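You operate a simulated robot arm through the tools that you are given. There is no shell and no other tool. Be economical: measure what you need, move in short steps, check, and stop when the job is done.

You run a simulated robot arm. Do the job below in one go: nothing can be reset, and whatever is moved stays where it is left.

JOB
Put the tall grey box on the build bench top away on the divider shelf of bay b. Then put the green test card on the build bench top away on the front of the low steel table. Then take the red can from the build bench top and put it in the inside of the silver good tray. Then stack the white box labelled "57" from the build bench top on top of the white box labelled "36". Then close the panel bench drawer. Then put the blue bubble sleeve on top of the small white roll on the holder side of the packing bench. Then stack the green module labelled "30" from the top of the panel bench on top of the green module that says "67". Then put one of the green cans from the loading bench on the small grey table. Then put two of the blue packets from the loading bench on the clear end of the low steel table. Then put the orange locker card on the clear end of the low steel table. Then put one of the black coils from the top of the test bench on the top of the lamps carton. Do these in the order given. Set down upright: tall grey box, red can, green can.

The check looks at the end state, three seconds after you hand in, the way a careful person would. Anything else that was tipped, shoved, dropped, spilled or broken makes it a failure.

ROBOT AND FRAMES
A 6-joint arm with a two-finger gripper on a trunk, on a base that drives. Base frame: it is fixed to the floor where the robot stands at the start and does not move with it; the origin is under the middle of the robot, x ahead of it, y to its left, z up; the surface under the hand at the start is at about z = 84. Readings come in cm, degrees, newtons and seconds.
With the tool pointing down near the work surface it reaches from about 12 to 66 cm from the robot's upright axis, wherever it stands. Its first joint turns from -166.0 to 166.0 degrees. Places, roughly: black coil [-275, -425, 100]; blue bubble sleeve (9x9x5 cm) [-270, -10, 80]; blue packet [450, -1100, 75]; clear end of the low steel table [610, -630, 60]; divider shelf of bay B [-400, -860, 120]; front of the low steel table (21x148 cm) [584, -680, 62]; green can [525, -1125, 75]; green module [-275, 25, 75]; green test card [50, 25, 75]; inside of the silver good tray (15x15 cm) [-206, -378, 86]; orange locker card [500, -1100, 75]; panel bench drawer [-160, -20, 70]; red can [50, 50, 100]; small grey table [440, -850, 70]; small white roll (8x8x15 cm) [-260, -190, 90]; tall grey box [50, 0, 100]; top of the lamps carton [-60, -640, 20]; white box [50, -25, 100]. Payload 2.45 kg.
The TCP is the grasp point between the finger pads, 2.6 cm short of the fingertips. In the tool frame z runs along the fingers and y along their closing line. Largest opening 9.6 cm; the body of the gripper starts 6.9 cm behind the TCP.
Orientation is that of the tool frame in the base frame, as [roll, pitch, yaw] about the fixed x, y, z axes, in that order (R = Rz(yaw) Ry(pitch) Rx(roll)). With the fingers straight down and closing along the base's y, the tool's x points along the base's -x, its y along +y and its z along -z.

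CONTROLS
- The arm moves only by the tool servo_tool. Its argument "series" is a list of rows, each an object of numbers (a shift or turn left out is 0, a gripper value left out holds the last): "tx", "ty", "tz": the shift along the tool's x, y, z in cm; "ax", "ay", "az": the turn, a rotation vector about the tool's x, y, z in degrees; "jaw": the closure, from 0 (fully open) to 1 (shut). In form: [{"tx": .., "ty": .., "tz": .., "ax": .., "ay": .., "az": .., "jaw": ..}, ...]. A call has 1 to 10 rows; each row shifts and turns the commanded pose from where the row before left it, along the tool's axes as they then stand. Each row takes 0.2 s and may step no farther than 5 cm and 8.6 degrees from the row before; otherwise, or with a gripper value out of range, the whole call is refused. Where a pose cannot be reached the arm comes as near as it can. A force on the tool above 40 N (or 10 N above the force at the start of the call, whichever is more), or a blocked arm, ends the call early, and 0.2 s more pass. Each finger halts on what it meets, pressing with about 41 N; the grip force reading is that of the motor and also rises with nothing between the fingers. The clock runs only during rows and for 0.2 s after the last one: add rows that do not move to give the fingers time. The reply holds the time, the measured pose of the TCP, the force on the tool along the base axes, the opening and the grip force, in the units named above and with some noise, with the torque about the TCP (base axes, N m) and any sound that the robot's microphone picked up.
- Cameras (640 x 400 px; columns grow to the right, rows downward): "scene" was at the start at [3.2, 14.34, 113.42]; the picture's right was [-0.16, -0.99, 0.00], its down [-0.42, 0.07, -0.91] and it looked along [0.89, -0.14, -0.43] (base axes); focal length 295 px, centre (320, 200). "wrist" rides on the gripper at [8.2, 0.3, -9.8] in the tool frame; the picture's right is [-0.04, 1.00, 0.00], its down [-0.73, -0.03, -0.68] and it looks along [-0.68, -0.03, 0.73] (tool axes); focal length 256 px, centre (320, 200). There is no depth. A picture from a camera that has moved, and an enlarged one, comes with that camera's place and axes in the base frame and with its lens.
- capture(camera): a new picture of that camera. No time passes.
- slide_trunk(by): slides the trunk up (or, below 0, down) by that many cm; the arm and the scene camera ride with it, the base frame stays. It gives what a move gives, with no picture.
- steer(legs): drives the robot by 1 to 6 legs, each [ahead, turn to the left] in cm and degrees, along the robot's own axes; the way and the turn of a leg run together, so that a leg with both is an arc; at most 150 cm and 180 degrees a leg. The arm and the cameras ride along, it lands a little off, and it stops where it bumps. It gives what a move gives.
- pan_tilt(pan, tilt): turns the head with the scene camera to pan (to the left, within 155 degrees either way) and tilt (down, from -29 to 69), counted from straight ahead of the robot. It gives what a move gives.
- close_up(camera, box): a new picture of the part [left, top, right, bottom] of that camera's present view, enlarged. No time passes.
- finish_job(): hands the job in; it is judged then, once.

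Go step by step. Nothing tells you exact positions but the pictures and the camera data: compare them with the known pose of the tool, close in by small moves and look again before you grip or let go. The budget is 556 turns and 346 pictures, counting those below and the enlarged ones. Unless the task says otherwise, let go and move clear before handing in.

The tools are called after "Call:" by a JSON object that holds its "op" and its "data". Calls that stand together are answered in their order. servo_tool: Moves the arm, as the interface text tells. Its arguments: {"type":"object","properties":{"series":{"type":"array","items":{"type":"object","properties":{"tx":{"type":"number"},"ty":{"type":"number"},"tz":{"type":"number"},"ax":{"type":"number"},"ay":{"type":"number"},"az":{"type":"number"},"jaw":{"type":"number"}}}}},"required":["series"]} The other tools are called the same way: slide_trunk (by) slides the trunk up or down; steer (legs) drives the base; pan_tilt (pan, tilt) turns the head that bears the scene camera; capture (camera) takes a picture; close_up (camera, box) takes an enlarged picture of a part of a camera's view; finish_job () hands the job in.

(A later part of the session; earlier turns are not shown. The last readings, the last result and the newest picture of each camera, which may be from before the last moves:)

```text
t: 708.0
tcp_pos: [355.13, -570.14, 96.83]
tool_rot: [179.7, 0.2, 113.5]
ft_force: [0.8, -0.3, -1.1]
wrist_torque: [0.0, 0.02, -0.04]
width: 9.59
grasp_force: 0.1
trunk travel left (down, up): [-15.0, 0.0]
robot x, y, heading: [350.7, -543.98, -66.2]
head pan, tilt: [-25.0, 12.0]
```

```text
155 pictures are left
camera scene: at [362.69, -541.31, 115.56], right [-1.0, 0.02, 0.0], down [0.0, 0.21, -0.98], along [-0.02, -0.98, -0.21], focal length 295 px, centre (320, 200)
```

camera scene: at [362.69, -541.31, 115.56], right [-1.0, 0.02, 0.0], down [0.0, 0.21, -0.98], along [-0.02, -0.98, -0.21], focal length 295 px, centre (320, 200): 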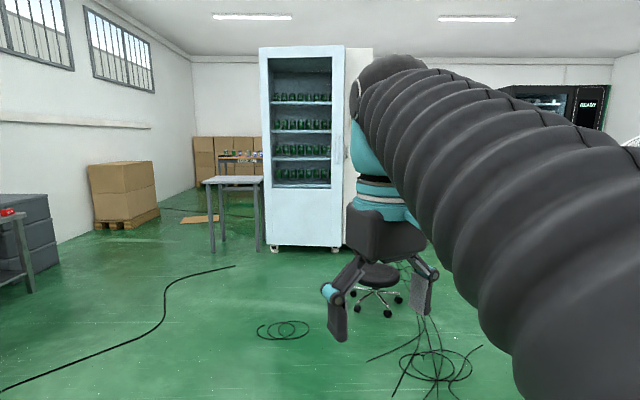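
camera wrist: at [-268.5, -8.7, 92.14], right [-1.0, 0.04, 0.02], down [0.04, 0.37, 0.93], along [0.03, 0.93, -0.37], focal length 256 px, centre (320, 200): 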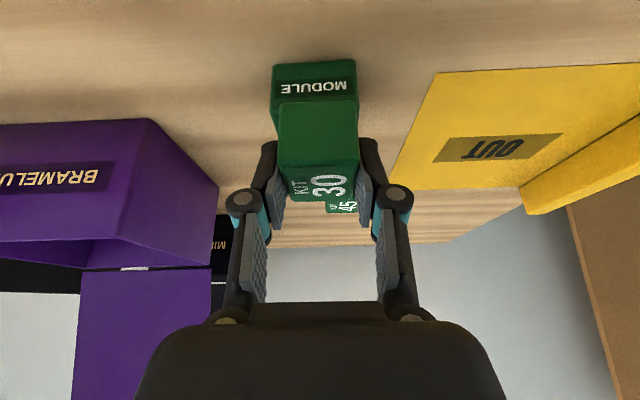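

The small grey table is at x 420–470, y -825..-880, with the loading bench behind it near y≈-1090. I drive round its left side.

Call:
{"op": "steer", "data": {"legs": [[0, 21], [120, 0], [100, 0], [0, -38], [145, 0]]}}

Call:
{"op": "pan_tilt", "data": {"pan": 10, "tilt": 15}}

Call:
{"op": "capture", "data": {"camera": "scene"}}

Call:
{"op": "pan_tilt", "data": {"pan": -40, "tilt": 20}}

Call:
{"op": "capture", "data": {"camera": "scene"}}

```text
t: 728.6
tcp_pos: [518.88, -871.08, 96.67]
tool_rot: [179.7, 0.2, 95.1]
ft_force: [-0.4, -0.1, 0.0]
wrist_torque: [0.02, 0.0, 0.0]
width: 9.6
grasp_force: 0.0
trunk travel left (down, up): [-15.0, 0.0]
robot x, y, heading: [522.72, -844.94, -85.0]
head pan, tilt: [-25.0, 12.0]
```

```text
t: 729.7
tcp_pos: [518.89, -870.93, 96.86]
tool_rot: [179.8, 0.2, 95.2]
ft_force: [-0.6, -0.6, -0.6]
wrist_torque: [0.0, 0.01, -0.02]
width: 9.58
grasp_force: 0.1
trunk travel left (down, up): [-15.0, 0.0]
robot x, y, heading: [522.8, -844.25, -84.7]
head pan, tilt: [10.0, 15.0]
```

```text
154 pictures are left
camera scene: at [540.65, -846.16, 115.07], right [-0.96, -0.26, 0.0], down [-0.07, 0.25, -0.97], along [0.25, -0.93, -0.26], focal length 295 px, centre (320, 200)
```

scene: 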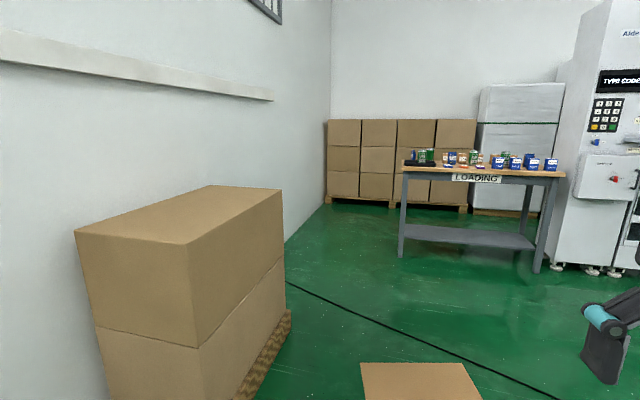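

```text
t: 730.8
tcp_pos: [518.82, -871.01, 96.75]
tool_rot: [179.7, 0.2, 95.2]
ft_force: [0.4, -0.2, -0.4]
wrist_torque: [0.0, -0.07, 0.0]
width: 9.57
grasp_force: 0.0
trunk travel left (down, up): [-15.0, 0.0]
robot x, y, heading: [522.81, -844.77, -84.7]
head pan, tilt: [-40.0, 20.0]
```

```text
153 pictures are left
camera scene: at [532.9, -844.8, 114.25], right [-0.82, 0.57, 0.0], down [0.19, 0.28, -0.94], along [-0.53, -0.77, -0.34], focal length 295 px, centre (320, 200)
```

scene: 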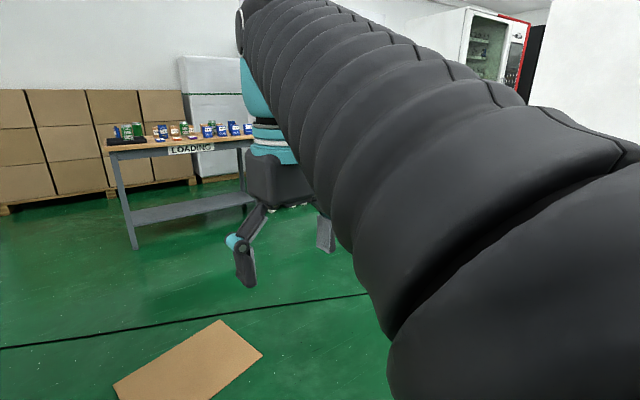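

I go around the floor cardboard and stop in front of the loading bench.

Call:
{"op": "steer", "data": {"legs": [[27, 0], [0, -52], [95, 0], [0, 58], [72, 0], [0, -11]]}}

Call:
{"op": "pan_tilt", "data": {"pan": 15, "tilt": 18}}

Call:
{"op": "capture", "data": {"camera": "scene"}}

```text
t: 746.5
tcp_pos: [461.64, -1033.07, 96.81]
tool_rot: [179.7, 0.1, 88.9]
ft_force: [-0.7, 0.3, 0.4]
wrist_torque: [-0.02, -0.04, -0.02]
width: 9.61
grasp_force: 0.1
trunk travel left (down, up): [-15.0, 0.0]
robot x, y, heading: [468.55, -1007.25, -91.2]
head pan, tilt: [-40.0, 20.0]
```

```text
t: 747.7
tcp_pos: [461.66, -1033.13, 96.78]
tool_rot: [179.7, 0.2, 88.9]
ft_force: [0.2, 0.6, -0.7]
wrist_torque: [0.0, -0.03, -0.01]
width: 9.6
grasp_force: 0.0
trunk travel left (down, up): [-15.0, 0.0]
robot x, y, heading: [468.42, -1007.55, -91.3]
head pan, tilt: [15.0, 18.0]
```

```text
152 pictures are left
camera scene: at [486.83, -1010.65, 114.58], right [-0.97, -0.24, 0.0], down [-0.07, 0.3, -0.95], along [0.23, -0.92, -0.31], focal length 295 px, centre (320, 200)
```

scene: 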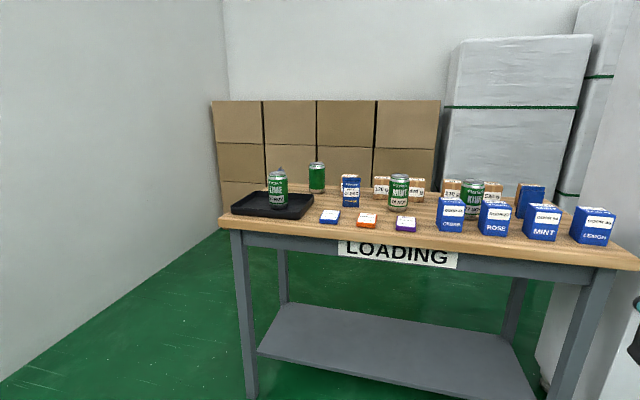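

Call:
{"op": "close_up", "data": {"camera": "scene", "box": [220, 150, 430, 270]}}

Call:
{"op": "close_up", "data": {"camera": "scene", "box": [400, 150, 640, 290]}}

```text
3.05 times, centred on (325, 210) of scene
camera zoom: at [486.83, -1010.65, 114.58], right [-0.97, -0.24, 0.0], down [-0.07, 0.3, -0.95], along [0.23, -0.92, -0.31], focal length 900 px, centre (305, 170)
```

zoom: 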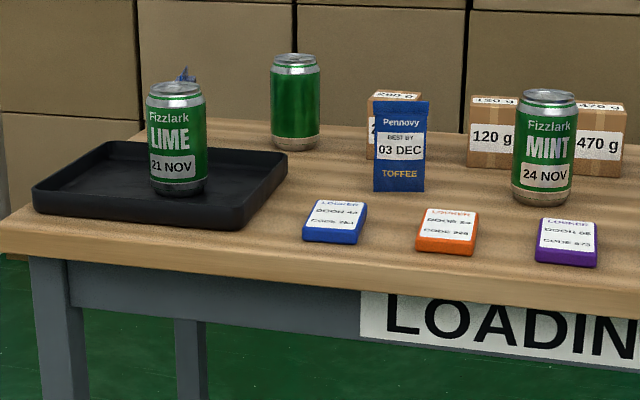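

```text
2.67 times, centred on (520, 220) of scene
camera zoom: at [486.83, -1010.65, 114.58], right [-0.97, -0.24, 0.0], down [-0.07, 0.3, -0.95], along [0.23, -0.92, -0.31], focal length 788 px, centre (-213, 147)
```

zoom: 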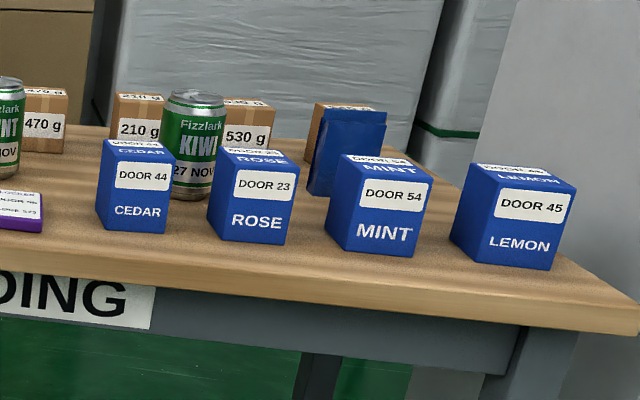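

Cans: LIME (in tray), one plain, MINT, KIWI. I'll take MINT, near [483,-1128]. I drive up to the bench.

Call:
{"op": "steer", "data": {"legs": [[0, 8], [45, 0], [0, -8]]}}

Call:
{"op": "pan_tilt", "data": {"pan": 5, "tilt": 28}}

Call:
{"op": "capture", "data": {"camera": "scene"}}

Call:
{"op": "capture", "data": {"camera": "wrist"}}

```text
t: 751.7
tcp_pos: [466.84, -1078.12, 96.75]
tool_rot: [179.7, 0.2, 88.3]
ft_force: [-0.3, 0.1, -0.4]
wrist_torque: [-0.03, -0.05, -0.03]
width: 9.58
grasp_force: 0.1
trunk travel left (down, up): [-15.0, 0.0]
robot x, y, heading: [473.73, -1052.51, -91.5]
head pan, tilt: [15.0, 18.0]
```

```text
t: 752.4
tcp_pos: [466.76, -1077.79, 96.77]
tool_rot: [179.7, 0.2, 88.4]
ft_force: [-0.9, -0.8, -0.7]
wrist_torque: [-0.01, 0.0, -0.01]
width: 9.6
grasp_force: 0.0
trunk travel left (down, up): [-15.0, 0.0]
robot x, y, heading: [474.07, -1052.19, -91.5]
head pan, tilt: [5.0, 28.0]
```

```text
149 pictures are left
camera scene: at [490.55, -1055.73, 112.97], right [-1.0, -0.06, 0.0], down [-0.03, 0.47, -0.88], along [0.05, -0.88, -0.47], focal length 295 px, centre (320, 200)
```

scene: 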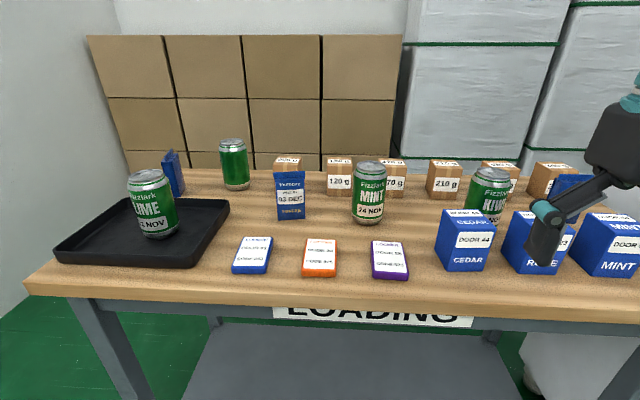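

```text
148 pictures are left
camera wrist: at [467.32, -1069.78, 106.53], right [1.0, -0.07, 0.0], down [-0.05, -0.73, 0.68], along [-0.04, -0.68, -0.73], focal length 256 px, centre (320, 200)
```

wrist: 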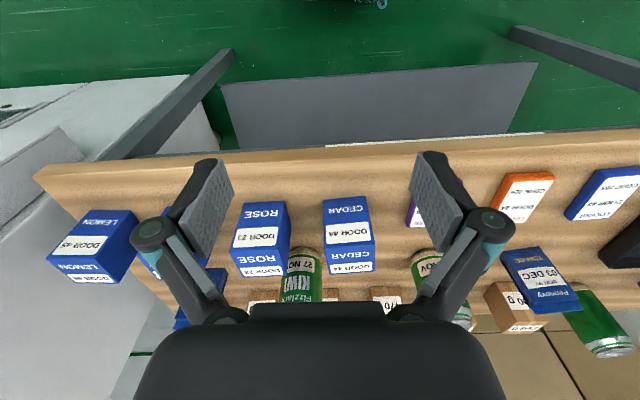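

Table top is z≈79.2. The MINT can's centre is about [483.5,-1112.7], top z≈91. I drive 12 cm closer and move over it.

Call:
{"op": "steer", "data": {"legs": [[12, 0]]}}

Call:
{"op": "servo_tool", "data": {"series": [{"ty": 4.5}, {"ty": 4.5}, {"ty": 4.5}, {"ty": 3}, {"tx": -4}, {"tx": -4}, {"tx": -4}, {}]}}

Call:
{"op": "capture", "data": {"camera": "wrist"}}

Call:
{"op": "capture", "data": {"camera": "scene"}}

```text
t: 753.6
tcp_pos: [466.43, -1090.0, 96.76]
tool_rot: [179.7, 0.2, 88.5]
ft_force: [0.3, -0.4, -0.4]
wrist_torque: [0.02, 0.03, 0.0]
width: 9.6
grasp_force: 0.0
trunk travel left (down, up): [-15.0, 0.0]
robot x, y, heading: [473.59, -1064.27, -91.3]
head pan, tilt: [5.0, 28.0]
```

```text
t: 755.4
tcp_pos: [482.7, -1102.43, 96.88]
tool_rot: [179.7, 0.2, 88.5]
ft_force: [0.4, 0.5, 0.4]
wrist_torque: [0.02, -0.02, -0.03]
width: 9.59
grasp_force: 0.0
trunk travel left (down, up): [-15.0, 0.0]
robot x, y, heading: [473.9, -1064.35, -91.4]
head pan, tilt: [5.0, 28.0]
```

```text
147 pictures are left
camera wrist: at [483.1, -1094.31, 106.62], right [1.0, -0.07, 0.0], down [-0.05, -0.73, 0.68], along [-0.04, -0.68, -0.73], focal length 256 px, centre (320, 200)
```

wrist: 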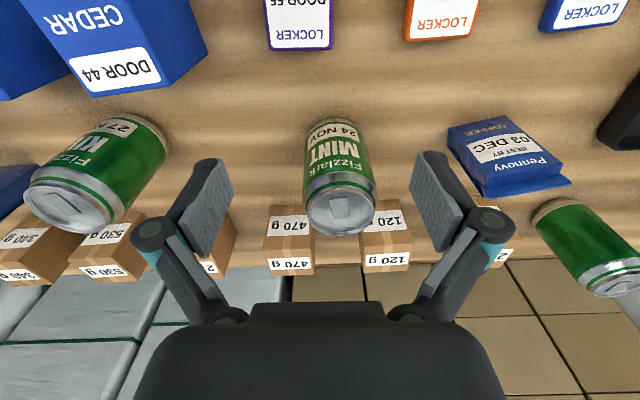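

```text
146 pictures are left
camera scene: at [490.23, -1067.71, 112.96], right [-1.0, -0.06, 0.0], down [-0.03, 0.47, -0.88], along [0.05, -0.88, -0.47], focal length 295 px, centre (320, 200)
```

scene: 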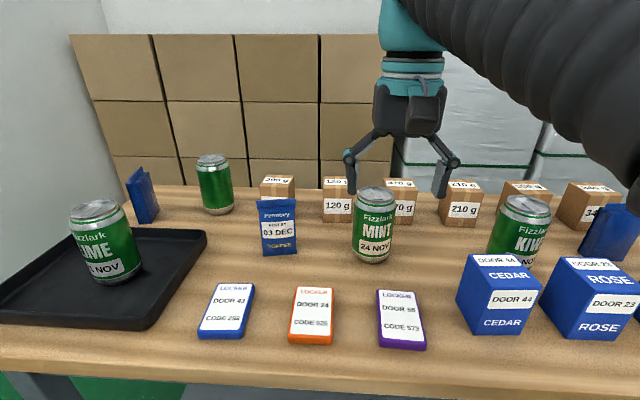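

MINT can centre ≈[483.7,-1111.1]. Over it and down.

Call:
{"op": "servo_tool", "data": {"series": [{"tx": -4.4, "ty": 1.2}, {"tx": -4.4}, {"tz": 3}, {}]}}

Call:
{"op": "capture", "data": {"camera": "wrist"}}

```text
t: 756.4
tcp_pos: [483.58, -1111.34, 93.98]
tool_rot: [179.6, 0.1, 88.5]
ft_force: [-0.2, 0.5, 0.1]
wrist_torque: [0.03, -0.01, 0.0]
width: 9.62
grasp_force: 0.0
trunk travel left (down, up): [-15.0, 0.0]
robot x, y, heading: [473.61, -1064.37, -91.3]
head pan, tilt: [5.0, 28.0]
```

```text
145 pictures are left
camera wrist: at [484.01, -1103.06, 103.72], right [1.0, -0.07, 0.0], down [-0.05, -0.73, 0.68], along [-0.04, -0.68, -0.73], focal length 256 px, centre (320, 200)
```

wrist: 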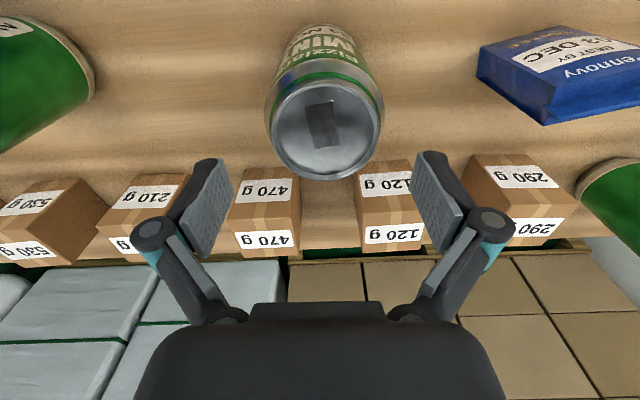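

Call:
{"op": "servo_tool", "data": {"series": [{"tx": 1.2, "ty": 0.2}, {"tz": 3.5}, {"tz": 3.5}, {"tz": 1.7}, {}]}}

Call:
{"op": "capture", "data": {"camera": "wrist"}}

```text
t: 757.5
tcp_pos: [484.01, -1110.15, 86.03]
tool_rot: [179.5, 1.2, 88.3]
ft_force: [-0.4, -2.2, 15.8]
wrist_torque: [0.16, 0.05, 0.01]
width: 9.61
grasp_force: 0.1
trunk travel left (down, up): [-15.0, 0.0]
robot x, y, heading: [473.7, -1064.35, -91.2]
head pan, tilt: [5.0, 28.0]
stopped in row 5: the force on the tool passed its limit at 49 N (the readings are from after the stop); the commanded pose is now the measured one
```

```text
144 pictures are left
camera wrist: at [484.38, -1101.83, 95.57], right [1.0, -0.07, 0.01], down [-0.05, -0.72, 0.69], along [-0.04, -0.69, -0.72], focal length 256 px, centre (320, 200)
```

wrist: 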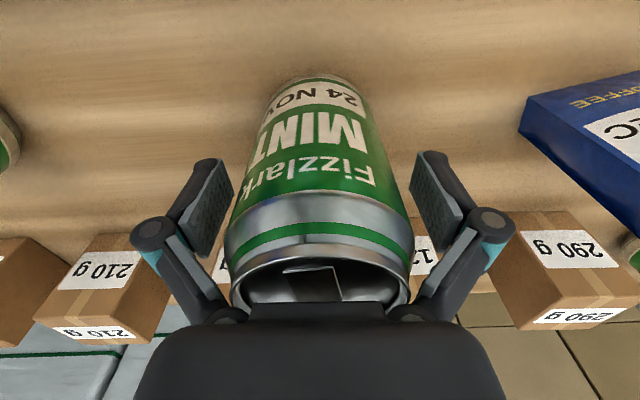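

The palm touched the can's lid; I rise slightly and close.

Call:
{"op": "servo_tool", "data": {"series": [{"tz": -1}, {}, {"jaw": 0.2}, {"jaw": 0.35}, {"jaw": 0.5}, {"jaw": 0.5}, {"jaw": 0.5}]}}

Call:
{"op": "capture", "data": {"camera": "wrist"}}

```text
t: 759.1
tcp_pos: [483.85, -1110.18, 86.83]
tool_rot: [179.5, 1.0, 88.4]
ft_force: [0.9, -3.4, 15.8]
wrist_torque: [0.28, -0.02, -0.02]
width: 6.62
grasp_force: 40.8
trunk travel left (down, up): [-15.0, 0.0]
robot x, y, heading: [473.6, -1064.16, -91.1]
head pan, tilt: [5.0, 28.0]
```

```text
143 pictures are left
camera wrist: at [484.36, -1101.82, 96.46], right [1.0, -0.07, 0.01], down [-0.05, -0.72, 0.69], along [-0.04, -0.69, -0.72], focal length 256 px, centre (320, 200)
```

wrist: 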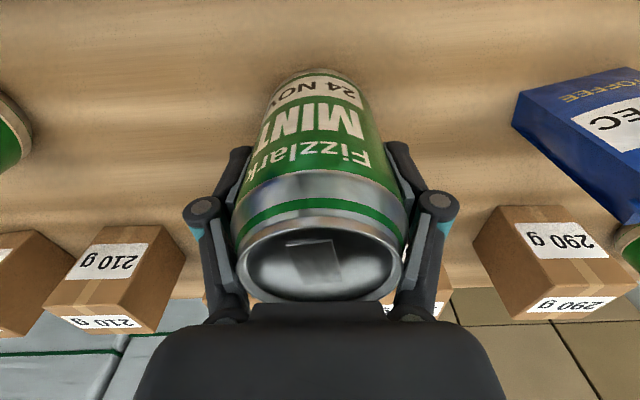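

Call:
{"op": "servo_tool", "data": {"series": [{"tz": -2}, {"tz": -3}, {"tz": -3}, {"tz": -2.5}, {}]}}

Call:
{"op": "capture", "data": {"camera": "wrist"}}

Call:
{"op": "capture", "data": {"camera": "scene"}}

```text
t: 760.3
tcp_pos: [483.88, -1109.95, 97.21]
tool_rot: [179.6, 1.0, 88.5]
ft_force: [-0.5, -0.2, -3.8]
wrist_torque: [-0.03, 0.02, -0.04]
width: 6.55
grasp_force: 40.7
trunk travel left (down, up): [-15.0, 0.0]
robot x, y, heading: [473.87, -1064.38, -91.4]
head pan, tilt: [5.0, 28.0]
```

```text
142 pictures are left
camera wrist: at [484.32, -1101.72, 106.86], right [1.0, -0.07, 0.01], down [-0.05, -0.72, 0.69], along [-0.04, -0.69, -0.72], focal length 256 px, centre (320, 200)
```

wrist: 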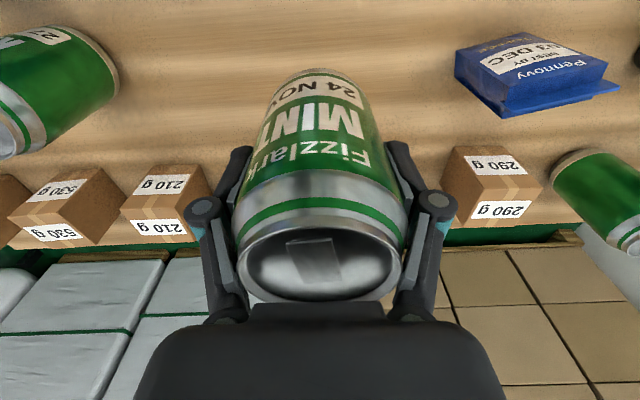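

```text
141 pictures are left
camera scene: at [490.24, -1067.75, 112.96], right [-1.0, -0.06, 0.0], down [-0.03, 0.47, -0.88], along [0.05, -0.88, -0.47], focal length 295 px, centre (320, 200)
```

scene: 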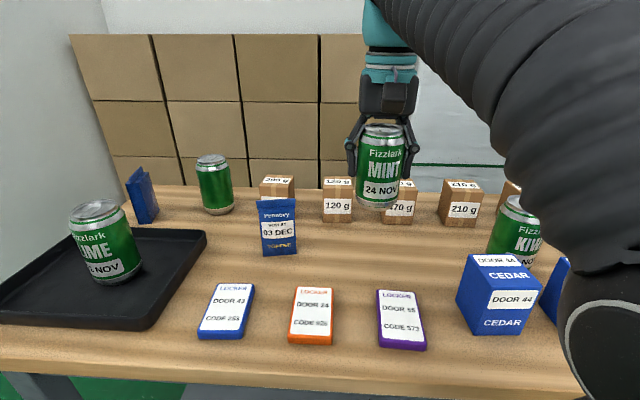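

MINT can lifted upright. I retract, back away, and turn toward the small grey table.

Call:
{"op": "servo_tool", "data": {"series": [{"tx": 4.5}, {"tx": 4.5}, {"tx": 4.5}, {"tx": 4.5}, {"tx": 3}, {"ty": -4.5}, {"ty": -4}]}}

Call:
{"op": "steer", "data": {"legs": [[-60, 0], [0, 90], [0, 90]]}}

Call:
{"op": "pan_tilt", "data": {"pan": 10, "tilt": 22}}

Call:
{"op": "capture", "data": {"camera": "scene"}}

```text
t: 761.9
tcp_pos: [475.84, -1088.84, 96.91]
tool_rot: [179.6, 1.0, 88.5]
ft_force: [-0.5, 0.1, -3.6]
wrist_torque: [0.01, 0.01, 0.0]
width: 6.5
grasp_force: 40.3
trunk travel left (down, up): [-15.0, 0.0]
robot x, y, heading: [473.61, -1064.16, -91.7]
head pan, tilt: [5.0, 28.0]
```

```text
t: 772.8
tcp_pos: [473.22, -980.56, 96.98]
tool_rot: [179.6, 1.0, -92.9]
ft_force: [0.0, -0.3, -2.7]
wrist_torque: [0.01, 0.01, -0.01]
width: 6.5
grasp_force: 41.0
trunk travel left (down, up): [-15.0, 0.0]
robot x, y, heading: [474.14, -1005.2, 87.3]
head pan, tilt: [5.0, 28.0]
```

```text
t: 773.5
tcp_pos: [473.09, -980.51, 96.86]
tool_rot: [179.6, 1.0, -92.8]
ft_force: [0.2, -0.3, -3.7]
wrist_torque: [0.02, -0.01, 0.0]
width: 6.47
grasp_force: 40.9
trunk travel left (down, up): [-15.0, 0.0]
robot x, y, heading: [474.24, -1005.34, 87.1]
head pan, tilt: [10.0, 22.0]
```

```text
140 pictures are left
camera scene: at [457.69, -1001.19, 113.92], right [0.99, 0.13, 0.0], down [0.05, -0.37, -0.93], along [-0.12, 0.92, -0.38], focal length 295 px, centre (320, 200)
```

scene: 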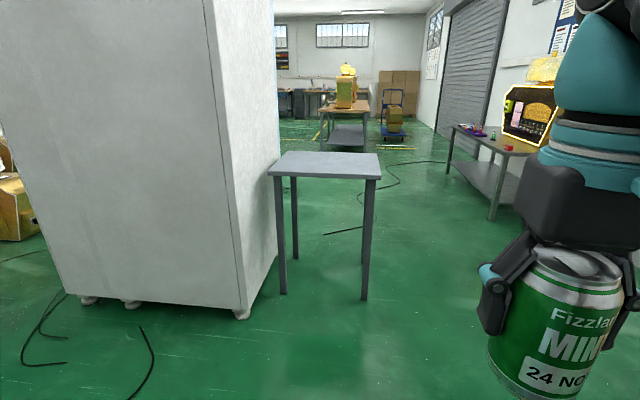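

The small grey table is empty: x 416–470, y -868..-818, z≈71.5. I drive up to its south side.

Call:
{"op": "steer", "data": {"legs": [[0, 15], [107, 0], [0, -14]]}}

Call:
{"op": "capture", "data": {"camera": "scene"}}

Call:
{"op": "capture", "data": {"camera": "wrist"}}

```text
t: 780.7
tcp_pos: [450.38, -874.51, 97.01]
tool_rot: [179.6, 1.0, -92.0]
ft_force: [0.3, -0.3, -3.3]
wrist_torque: [-0.03, -0.02, -0.02]
width: 6.46
grasp_force: 40.5
trunk travel left (down, up): [-15.0, 0.0]
robot x, y, heading: [452.15, -899.33, 88.0]
head pan, tilt: [10.0, 22.0]
```

```text
139 pictures are left
camera scene: at [435.22, -895.46, 113.93], right [0.99, 0.14, 0.0], down [0.05, -0.37, -0.93], along [-0.13, 0.92, -0.37], focal length 295 px, centre (320, 200)
```

scene: 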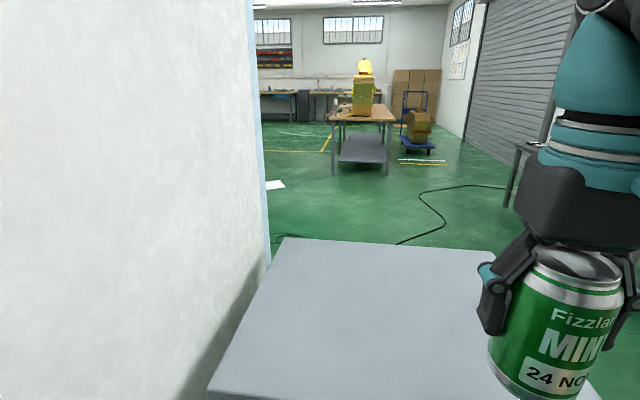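

```text
138 pictures are left
camera wrist: at [449.87, -882.92, 106.51], right [-1.0, 0.07, 0.01], down [0.06, 0.72, 0.69], along [0.05, 0.69, -0.72], focal length 256 px, centre (320, 200)
```

wrist: 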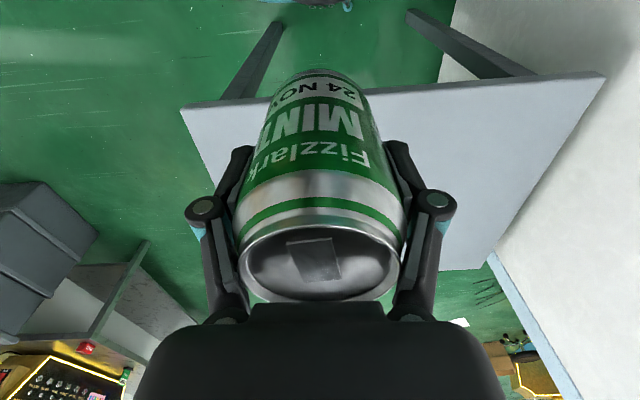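

Call:
{"op": "servo_tool", "data": {"series": [{"tx": -4.5}, {"tx": -4.5}, {"tx": -4.5}, {"tx": -4.5}, {"tx": -4.5}, {"tx": -2.5}, {"tz": 4}, {"tz": 4}, {"tz": 4}, {"tz": 2}]}}

Call:
{"op": "capture", "data": {"camera": "wrist"}}

Call:
{"op": "capture", "data": {"camera": "scene"}}

```text
t: 782.9
tcp_pos: [451.18, -849.29, 83.12]
tool_rot: [179.7, 0.9, -92.0]
ft_force: [0.1, 0.9, -3.4]
wrist_torque: [0.01, -0.01, 0.0]
width: 6.47
grasp_force: 41.1
trunk travel left (down, up): [-15.0, 0.0]
robot x, y, heading: [452.33, -899.52, 88.3]
head pan, tilt: [10.0, 22.0]
```

```text
137 pictures are left
camera wrist: at [450.64, -857.69, 92.92], right [-1.0, 0.07, 0.01], down [0.06, 0.72, 0.69], along [0.05, 0.69, -0.72], focal length 256 px, centre (320, 200)
```

wrist: 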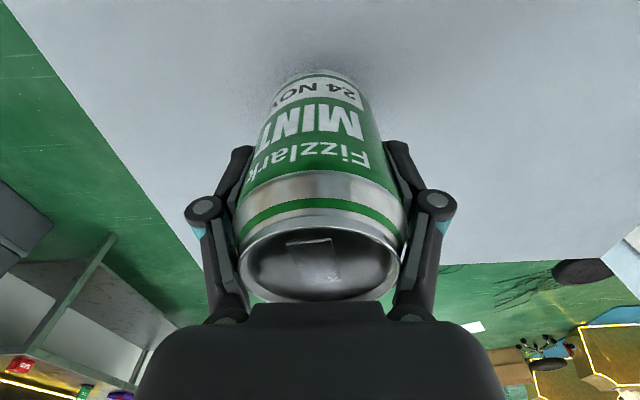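

```text
136 pictures are left
camera scene: at [435.22, -895.45, 113.93], right [0.99, 0.14, 0.0], down [0.05, -0.37, -0.93], along [-0.13, 0.92, -0.37], focal length 295 px, centre (320, 200)
```

scene: 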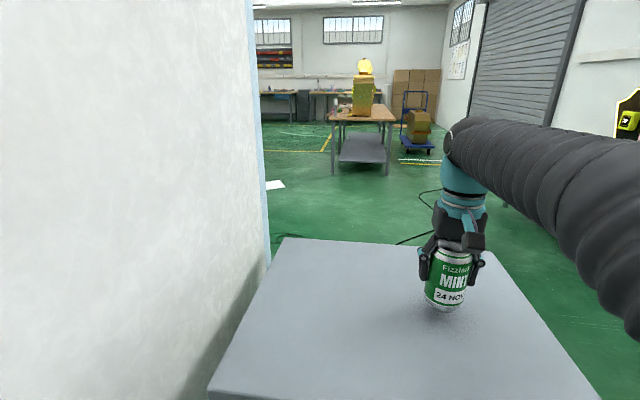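

Over the table. Lowering to contact step by step.

Call:
{"op": "servo_tool", "data": {"series": [{"tz": 1.2}, {"tz": 0.8}, {}]}}

Call:
{"op": "servo_tool", "data": {"series": [{"tz": 0.4}, {"tz": 0.3}, {}]}}

```text
t: 783.7
tcp_pos: [451.09, -849.39, 81.25]
tool_rot: [179.6, 1.0, -92.0]
ft_force: [-0.3, 0.2, -4.3]
wrist_torque: [0.01, 0.01, -0.04]
width: 6.48
grasp_force: 41.6
trunk travel left (down, up): [-15.0, 0.0]
robot x, y, heading: [452.82, -899.25, 87.9]
head pan, tilt: [10.0, 22.0]
```

```text
t: 784.7
tcp_pos: [451.04, -849.37, 80.95]
tool_rot: [179.5, 1.5, -92.0]
ft_force: [-1.3, -5.6, 16.4]
wrist_torque: [-0.85, -0.22, -0.15]
width: 6.5
grasp_force: 40.7
trunk travel left (down, up): [-15.0, 0.0]
robot x, y, heading: [452.44, -899.61, 87.9]
head pan, tilt: [10.0, 22.0]
stopped in row 3: the force on the tool passed its limit at 42 N (the readings are from after the stop); the commanded pose is now the measured one
```

Contact. Release.

Call:
{"op": "servo_tool", "data": {"series": [{"tz": -0.15}, {"jaw": 0.28}, {"jaw": 0.2}, {"jaw": 0.1}, {"jaw": 0}, {}]}}

Call:
{"op": "servo_tool", "data": {"series": [{"tz": -3}, {"tz": -4}, {"tz": -4}, {"tz": -4}, {"tx": 4.5}, {"tx": 4.5}, {"tx": 4.5}, {"tx": 4.5}, {"tx": 4.5}]}}

Call:
{"op": "capture", "data": {"camera": "scene"}}

```text
t: 786.1
tcp_pos: [451.11, -849.26, 81.06]
tool_rot: [179.4, 1.4, -92.1]
ft_force: [-0.2, -0.2, -0.5]
wrist_torque: [0.05, 0.0, 0.0]
width: 9.6
grasp_force: 0.0
trunk travel left (down, up): [-15.0, 0.0]
robot x, y, heading: [452.37, -899.29, 88.1]
head pan, tilt: [10.0, 22.0]
```

```text
t: 788.1
tcp_pos: [450.39, -872.27, 95.55]
tool_rot: [179.6, 1.2, -91.9]
ft_force: [0.1, 0.7, -0.5]
wrist_torque: [-0.07, 0.01, -0.02]
width: 9.61
grasp_force: 0.1
trunk travel left (down, up): [-15.0, 0.0]
robot x, y, heading: [452.25, -899.52, 87.7]
head pan, tilt: [10.0, 22.0]
```

```text
135 pictures are left
camera scene: at [435.21, -895.41, 113.93], right [0.99, 0.14, 0.0], down [0.05, -0.37, -0.93], along [-0.13, 0.92, -0.38], focal length 295 px, centre (320, 200)
```

scene: 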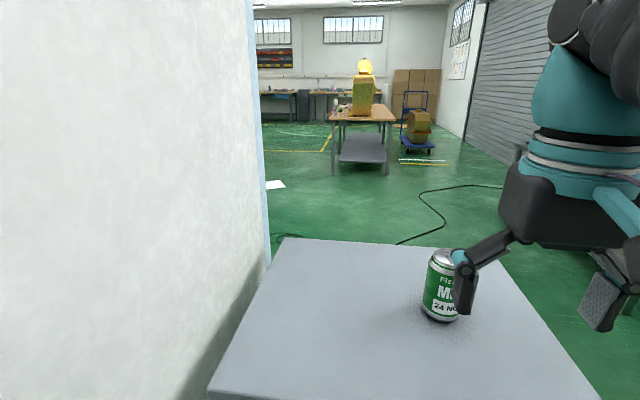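

The can stands on the small grey table. Back to the loading bench for the blue packets.

Call:
{"op": "steer", "data": {"legs": [[0, 14], [-107, 0], [0, -102], [0, -90], [45, 0]]}}

Call:
{"op": "pan_tilt", "data": {"pan": -5, "tilt": 28}}

Call:
{"op": "capture", "data": {"camera": "scene"}}

Call:
{"op": "close_up", "data": {"camera": "scene", "box": [380, 140, 640, 300]}}

```text
t: 804.9
tcp_pos: [480.89, -1077.03, 95.47]
tool_rot: [179.4, 1.4, 92.3]
ft_force: [0.0, 0.5, 1.1]
wrist_torque: [0.02, -0.02, -0.04]
width: 9.59
grasp_force: 0.1
trunk travel left (down, up): [-15.0, 0.0]
robot x, y, heading: [476.91, -1049.9, -87.8]
head pan, tilt: [10.0, 22.0]
```

```text
t: 805.6
tcp_pos: [480.81, -1077.02, 95.58]
tool_rot: [179.5, 1.4, 92.3]
ft_force: [0.9, -0.3, 0.1]
wrist_torque: [0.01, -0.01, 0.02]
width: 9.61
grasp_force: 0.0
trunk travel left (down, up): [-15.0, 0.0]
robot x, y, heading: [477.02, -1050.05, -87.7]
head pan, tilt: [-5.0, 28.0]
```

```text
134 pictures are left
camera scene: at [492.09, -1052.63, 112.97], right [-1.0, 0.05, 0.0], down [0.02, 0.47, -0.88], along [-0.04, -0.88, -0.47], focal length 295 px, centre (320, 200)
```

scene: 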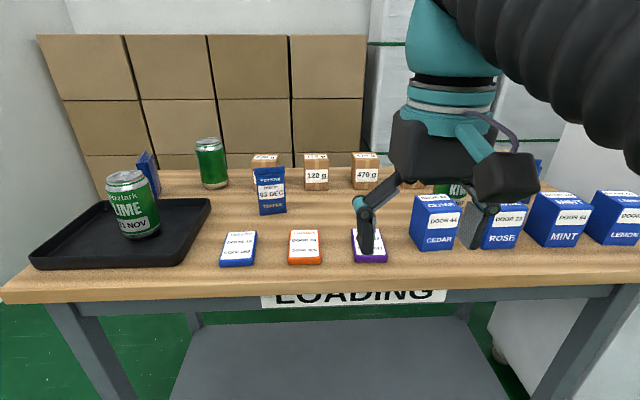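

```text
2.46 times, centred on (510, 220) of scene
camera zoom: at [492.09, -1052.63, 112.97], right [-1.0, 0.05, 0.0], down [0.02, 0.47, -0.88], along [-0.04, -0.88, -0.47], focal length 727 px, centre (-148, 151)
```

zoom: 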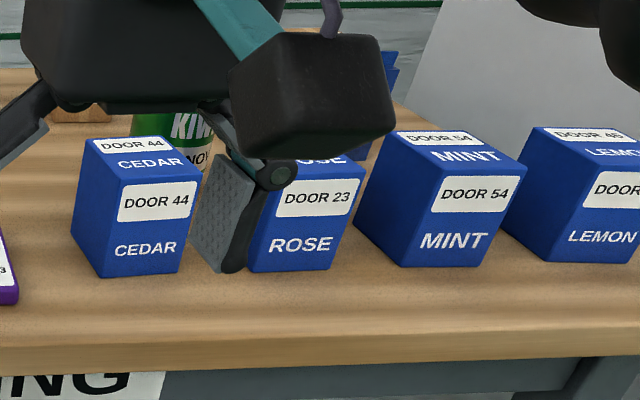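

I take "packets" to be the standing blue Pennovy pouches (the cubes are boxes). First the TOFFEE one near [500,-1110]. I drive up and go over it.

Call:
{"op": "steer", "data": {"legs": [[13, 0]]}}

Call:
{"op": "servo_tool", "data": {"series": [{"ty": 4.5}, {"ty": 4.5}, {"ty": 4.5}, {"ty": 4.5}, {"tx": -4}, {}]}}

Call:
{"op": "capture", "data": {"camera": "wrist"}}

Call:
{"op": "capture", "data": {"camera": "scene"}}

```text
t: 806.9
tcp_pos: [481.54, -1089.78, 95.54]
tool_rot: [179.5, 1.4, 92.5]
ft_force: [-0.6, -0.9, 0.5]
wrist_torque: [0.0, 0.01, 0.0]
width: 9.62
grasp_force: 0.1
trunk travel left (down, up): [-15.0, 0.0]
robot x, y, heading: [477.51, -1063.08, -87.5]
head pan, tilt: [-5.0, 28.0]
```

```text
t: 808.3
tcp_pos: [499.78, -1093.04, 95.63]
tool_rot: [179.7, 1.5, 92.5]
ft_force: [0.9, -0.3, -0.1]
wrist_torque: [-0.01, 0.04, 0.0]
width: 9.62
grasp_force: 0.1
trunk travel left (down, up): [-15.0, 0.0]
robot x, y, heading: [477.48, -1063.07, -87.4]
head pan, tilt: [-5.0, 28.0]
```

```text
132 pictures are left
camera wrist: at [499.56, -1084.57, 105.36], right [1.0, 0.0, 0.01], down [0.0, -0.72, 0.7], along [0.01, -0.7, -0.72], focal length 256 px, centre (320, 200)
```

wrist: 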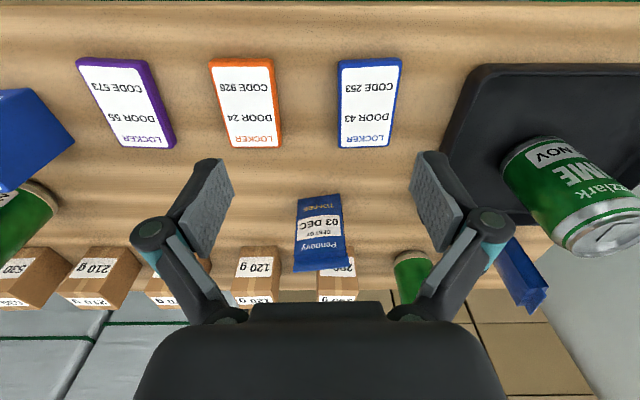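

```text
131 pictures are left
camera scene: at [492.63, -1065.36, 112.96], right [-1.0, 0.04, 0.0], down [0.02, 0.47, -0.88], along [-0.04, -0.88, -0.47], focal length 295 px, centre (320, 200)
```

scene: 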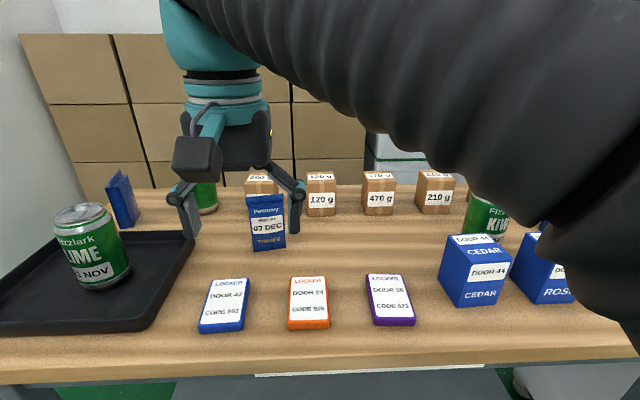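

Call:
{"op": "servo_tool", "data": {"series": [{"tx": -4.4, "ty": -0.8}, {"tx": -4.4}, {"tx": -4.4}, {"tx": -4}, {}]}}

Call:
{"op": "capture", "data": {"camera": "wrist"}}

```text
t: 809.5
tcp_pos: [499.63, -1110.03, 96.07]
tool_rot: [179.6, 1.4, 92.5]
ft_force: [0.0, 0.0, -0.9]
wrist_torque: [-0.02, 0.01, -0.01]
width: 9.6
grasp_force: 0.1
trunk travel left (down, up): [-15.0, 0.0]
robot x, y, heading: [477.31, -1063.27, -87.5]
head pan, tilt: [-5.0, 28.0]
```

```text
130 pictures are left
camera wrist: at [499.56, -1101.63, 105.73], right [1.0, 0.0, 0.01], down [0.0, -0.72, 0.7], along [0.01, -0.7, -0.72], focal length 256 px, centre (320, 200)
```

wrist: 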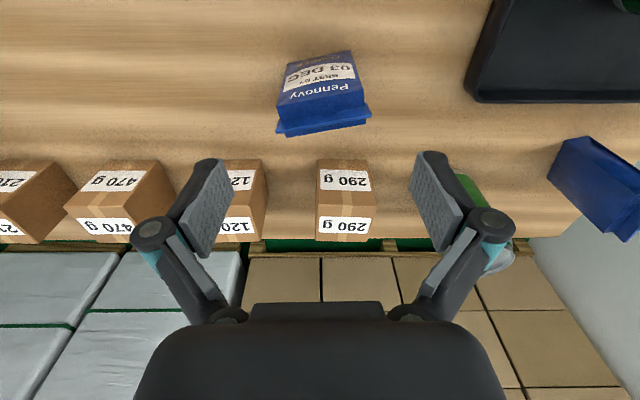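

Call:
{"op": "servo_tool", "data": {"series": [{"az": -6.5}, {"tz": 3.5}, {"tz": 3.5}, {"tz": 2.8}, {}]}}

Call:
{"op": "capture", "data": {"camera": "wrist"}}

```text
t: 810.7
tcp_pos: [499.69, -1110.49, 86.41]
tool_rot: [179.6, 1.3, 98.9]
ft_force: [0.1, -0.5, 0.3]
wrist_torque: [0.03, 0.01, -0.01]
width: 9.59
grasp_force: 0.0
trunk travel left (down, up): [-15.0, 0.0]
robot x, y, heading: [477.68, -1062.84, -87.5]
head pan, tilt: [-5.0, 28.0]
```

```text
129 pictures are left
camera wrist: at [498.67, -1102.09, 96.07], right [0.99, 0.12, 0.01], down [0.08, -0.71, 0.7], along [0.09, -0.69, -0.72], focal length 256 px, centre (320, 200)
```

wrist: 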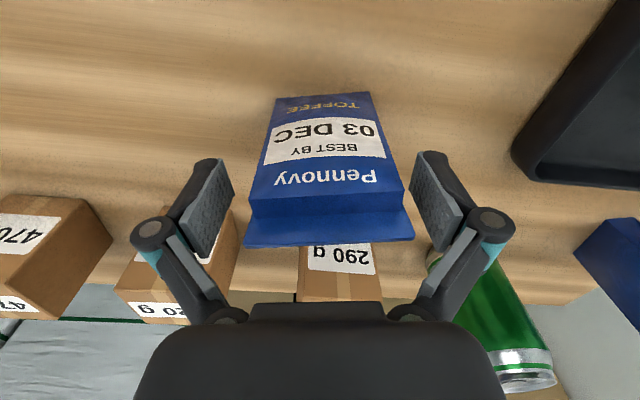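

Call:
{"op": "servo_tool", "data": {"series": [{"ty": 0.4}, {"tz": 0.5}, {"jaw": 0.2}, {"jaw": 0.35}, {"jaw": 0.5}, {"jaw": 0.6}, {"jaw": 0.6}]}}

Call:
{"op": "servo_tool", "data": {"series": [{"tz": -2}, {"tz": -3}, {"tz": -4}, {}]}}

Call:
{"op": "capture", "data": {"camera": "wrist"}}

```text
t: 812.3
tcp_pos: [500.04, -1110.39, 86.02]
tool_rot: [179.7, 1.3, 99.0]
ft_force: [-0.1, -0.3, 2.3]
wrist_torque: [-0.01, 0.04, 0.02]
width: 5.77
grasp_force: 40.8
trunk travel left (down, up): [-15.0, 0.0]
robot x, y, heading: [477.59, -1063.14, -87.3]
head pan, tilt: [-5.0, 28.0]
```

```text
t: 813.3
tcp_pos: [500.0, -1110.36, 94.89]
tool_rot: [179.8, 1.4, 98.9]
ft_force: [-0.1, 0.6, -1.8]
wrist_torque: [0.01, 0.0, 0.0]
width: 5.73
grasp_force: 40.8
trunk travel left (down, up): [-15.0, 0.0]
robot x, y, heading: [477.46, -1063.11, -87.4]
head pan, tilt: [-5.0, 28.0]
```

```text
128 pictures are left
camera wrist: at [499.04, -1101.96, 104.56], right [0.99, 0.12, 0.01], down [0.08, -0.71, 0.7], along [0.09, -0.69, -0.72], focal length 256 px, centre (320, 200)
```

wrist: 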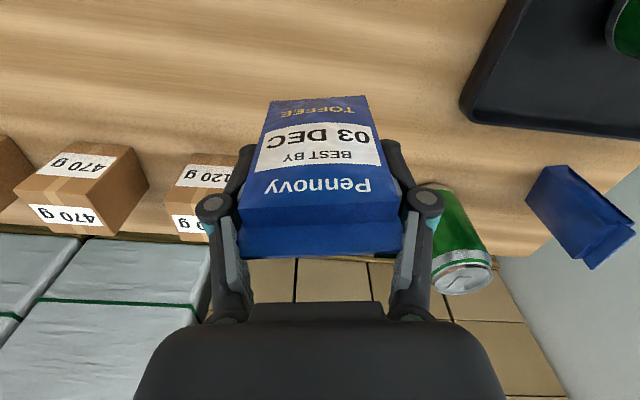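

Packet held. I retract and drive back north around the cardboard toward the low steel table.

Call:
{"op": "servo_tool", "data": {"series": [{"tx": 4.5}, {"tx": 4.5}, {"tx": 4.5}, {"tx": 4.5}, {"ty": -4.5}, {"ty": -4.5}, {"ty": -4.5}, {"ty": -4.5}]}}

Call:
{"op": "steer", "data": {"legs": [[-60, 0], [0, -83], [0, -83], [69, 0], [0, -63], [94, 0]]}}

```text
t: 815.1
tcp_pos: [479.43, -1095.04, 94.5]
tool_rot: [179.6, 1.4, 99.0]
ft_force: [-0.1, 0.7, -1.2]
wrist_torque: [-0.01, 0.03, 0.02]
width: 5.72
grasp_force: 41.4
trunk travel left (down, up): [-15.0, 0.0]
robot x, y, heading: [477.6, -1063.2, -87.5]
head pan, tilt: [-5.0, 28.0]
```

```text
t: 836.3
tcp_pos: [546.82, -849.41, 94.45]
tool_rot: [179.7, 1.4, -129.8]
ft_force: [0.4, 0.5, -1.3]
wrist_torque: [0.02, -0.04, 0.0]
width: 5.72
grasp_force: 41.3
trunk travel left (down, up): [-15.0, 0.0]
robot x, y, heading: [523.88, -872.45, 43.8]
head pan, tilt: [-5.0, 28.0]
```

Call:
{"op": "steer", "data": {"legs": [[0, 52.5], [120, 0], [53, 0], [0, -4], [128, 0], [0, -60]]}}

Call:
{"op": "pan_tilt", "data": {"pan": -30, "tilt": 25}}

Call:
{"op": "capture", "data": {"camera": "scene"}}

Call:
{"op": "pan_tilt", "data": {"pan": 30, "tilt": 20}}

Call:
{"op": "capture", "data": {"camera": "scene"}}

```text
t: 856.5
tcp_pos: [525.04, -554.81, 94.46]
tool_rot: [179.8, 1.4, -140.6]
ft_force: [-0.7, -1.0, -0.4]
wrist_torque: [-0.01, -0.01, -0.01]
width: 5.69
grasp_force: 41.4
trunk travel left (down, up): [-15.0, 0.0]
robot x, y, heading: [498.34, -572.79, 33.1]
head pan, tilt: [-5.0, 28.0]
```

```text
t: 857.4
tcp_pos: [525.06, -554.8, 94.46]
tool_rot: [179.7, 1.3, -140.6]
ft_force: [0.0, -0.2, -1.2]
wrist_torque: [0.0, 0.02, 0.01]
width: 5.7
grasp_force: 41.4
trunk travel left (down, up): [-15.0, 0.0]
robot x, y, heading: [498.02, -573.12, 32.9]
head pan, tilt: [-30.0, 25.0]
```

```text
127 pictures are left
camera scene: at [494.06, -562.43, 113.44], right [0.05, -1.0, 0.0], down [-0.42, -0.02, -0.91], along [0.91, 0.05, -0.42], focal length 295 px, centre (320, 200)
```

scene: 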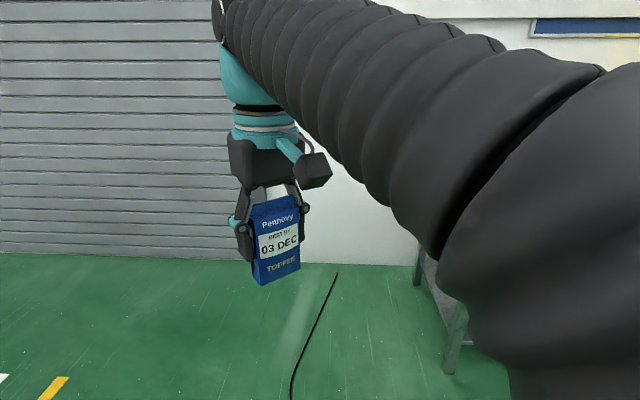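

```text
t: 858.7
tcp_pos: [524.97, -554.82, 94.45]
tool_rot: [179.8, 1.4, -140.5]
ft_force: [0.6, 0.1, -0.1]
wrist_torque: [0.01, -0.01, 0.04]
width: 5.68
grasp_force: 41.5
trunk travel left (down, up): [-15.0, 0.0]
robot x, y, heading: [498.41, -573.28, 32.9]
head pan, tilt: [30.0, 20.0]
```

```text
126 pictures are left
camera scene: at [489.1, -554.62, 114.25], right [0.89, -0.45, 0.0], down [-0.16, -0.3, -0.94], along [0.43, 0.84, -0.34], focal length 295 px, centre (320, 200)
```

scene: 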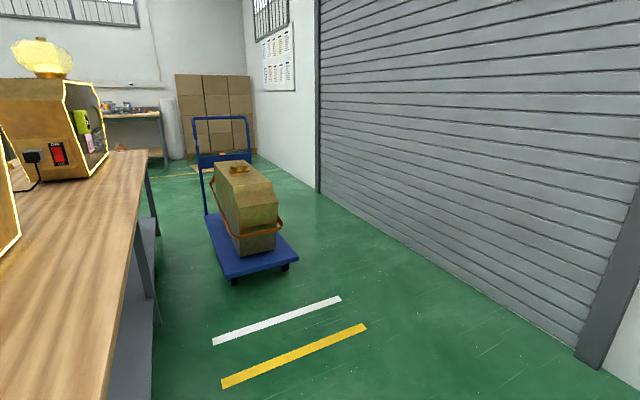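

Wall at x≈649, table north edge y≈-607. I drive along the north side and turn to face the clear end.

Call:
{"op": "steer", "data": {"legs": [[0, -28], [94, 0], [0, -94]]}}

Call:
{"op": "pan_tilt", "data": {"pan": 0, "tilt": 32}}

Call:
{"op": "capture", "data": {"camera": "scene"}}

Call:
{"op": "capture", "data": {"camera": "wrist"}}

```text
t: 869.0
tcp_pos: [593.21, -598.14, 94.55]
tool_rot: [179.7, 1.3, 97.6]
ft_force: [-0.8, 0.1, -0.4]
wrist_torque: [-0.01, 0.02, -0.01]
width: 5.71
grasp_force: 41.6
trunk travel left (down, up): [-15.0, 0.0]
robot x, y, heading: [592.0, -565.68, -88.9]
head pan, tilt: [30.0, 20.0]
```

```text
t: 869.9
tcp_pos: [593.2, -598.15, 94.47]
tool_rot: [179.6, 1.4, 97.6]
ft_force: [-0.7, -0.5, -0.4]
wrist_torque: [0.0, -0.01, -0.01]
width: 5.73
grasp_force: 40.8
trunk travel left (down, up): [-15.0, 0.0]
robot x, y, heading: [592.11, -565.66, -89.0]
head pan, tilt: [0.0, 32.0]
```

```text
125 pictures are left
camera scene: at [607.99, -568.6, 112.34], right [-1.0, -0.02, 0.0], down [-0.01, 0.53, -0.85], along [0.02, -0.85, -0.53], focal length 295 px, centre (320, 200)
```

scene: 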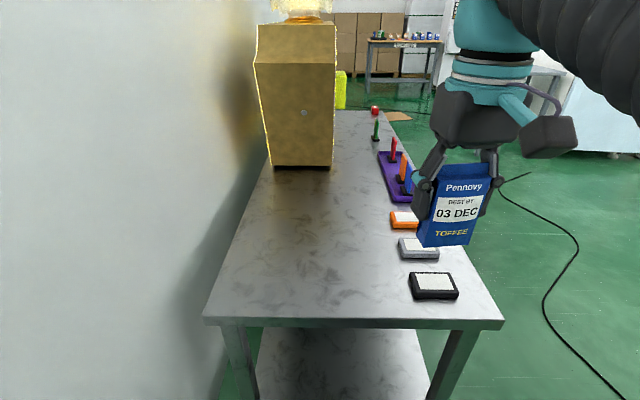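

```text
124 pictures are left
camera wrist: at [592.43, -589.77, 104.1], right [1.0, 0.09, 0.01], down [0.06, -0.71, 0.7], along [0.07, -0.69, -0.72], focal length 256 px, centre (320, 200)
```

wrist: 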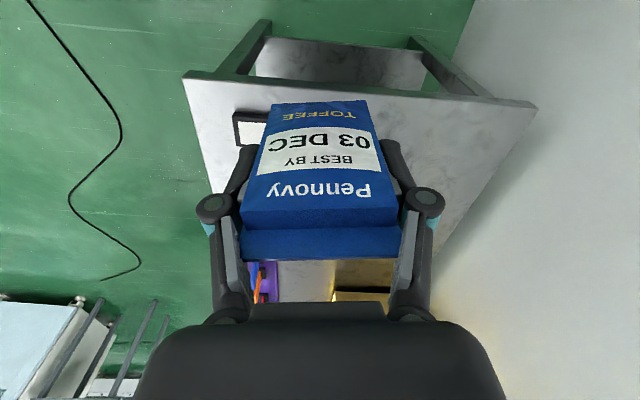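

The clear end is free at x≈592–630, y≈-606..-670 (cards lie along the front). I shift the base a bit and extend to about [621,-634].

Call:
{"op": "steer", "data": {"legs": [[0, 45], [19, 0], [0, -46]]}}

Call:
{"op": "servo_tool", "data": {"series": [{"tx": -4.5}, {"tx": -4.5}, {"tx": -4.5}, {"tx": -4.5}, {"tx": -4.5}, {"ty": 4.5}, {"ty": 4.5}, {}]}}

Call:
{"op": "capture", "data": {"camera": "scene"}}

Call:
{"op": "capture", "data": {"camera": "wrist"}}

```text
t: 873.4
tcp_pos: [625.98, -597.79, 94.37]
tool_rot: [179.8, 1.0, 141.5]
ft_force: [-0.1, -0.5, -1.4]
wrist_torque: [-0.03, 0.03, 0.04]
width: 5.72
grasp_force: 41.5
trunk travel left (down, up): [-15.0, 0.0]
robot x, y, heading: [602.81, -575.32, -45.1]
head pan, tilt: [0.0, 32.0]
stopped in leg 2: the robot was blocked; the commanded pose is now the measured one
```

```text
t: 874.5
tcp_pos: [639.58, -609.1, 95.08]
tool_rot: [179.9, 0.3, 141.0]
ft_force: [-17.9, 1.4, 2.2]
wrist_torque: [-0.19, -1.56, -0.2]
width: 5.71
grasp_force: 41.1
trunk travel left (down, up): [-15.0, 0.0]
robot x, y, heading: [602.84, -575.46, -45.2]
head pan, tilt: [0.0, 32.0]
stopped in row 5: the force on the tool passed its limit at 105 N (the readings are from after the stop); the commanded pose is now the measured one
```

```text
123 pictures are left
camera scene: at [616.05, -566.21, 112.36], right [-0.71, -0.7, 0.0], down [-0.37, 0.38, -0.85], along [0.6, -0.6, -0.53], focal length 295 px, centre (320, 200)
```

scene: 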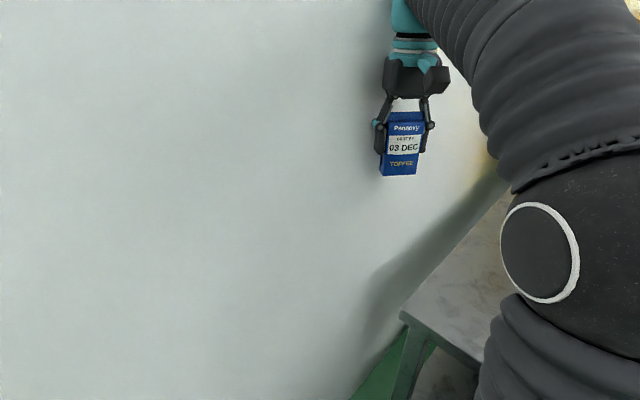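

```text
122 pictures are left
camera wrist: at [633.4, -603.72, 104.79], right [0.66, 0.75, 0.0], down [0.55, -0.48, 0.68], along [0.52, -0.45, -0.73], focal length 256 px, centre (320, 200)
```

wrist: 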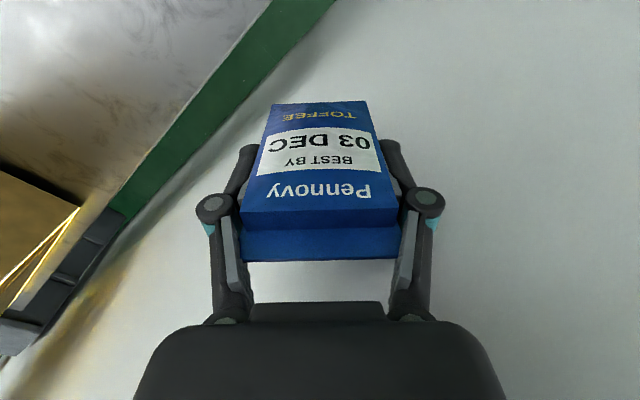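

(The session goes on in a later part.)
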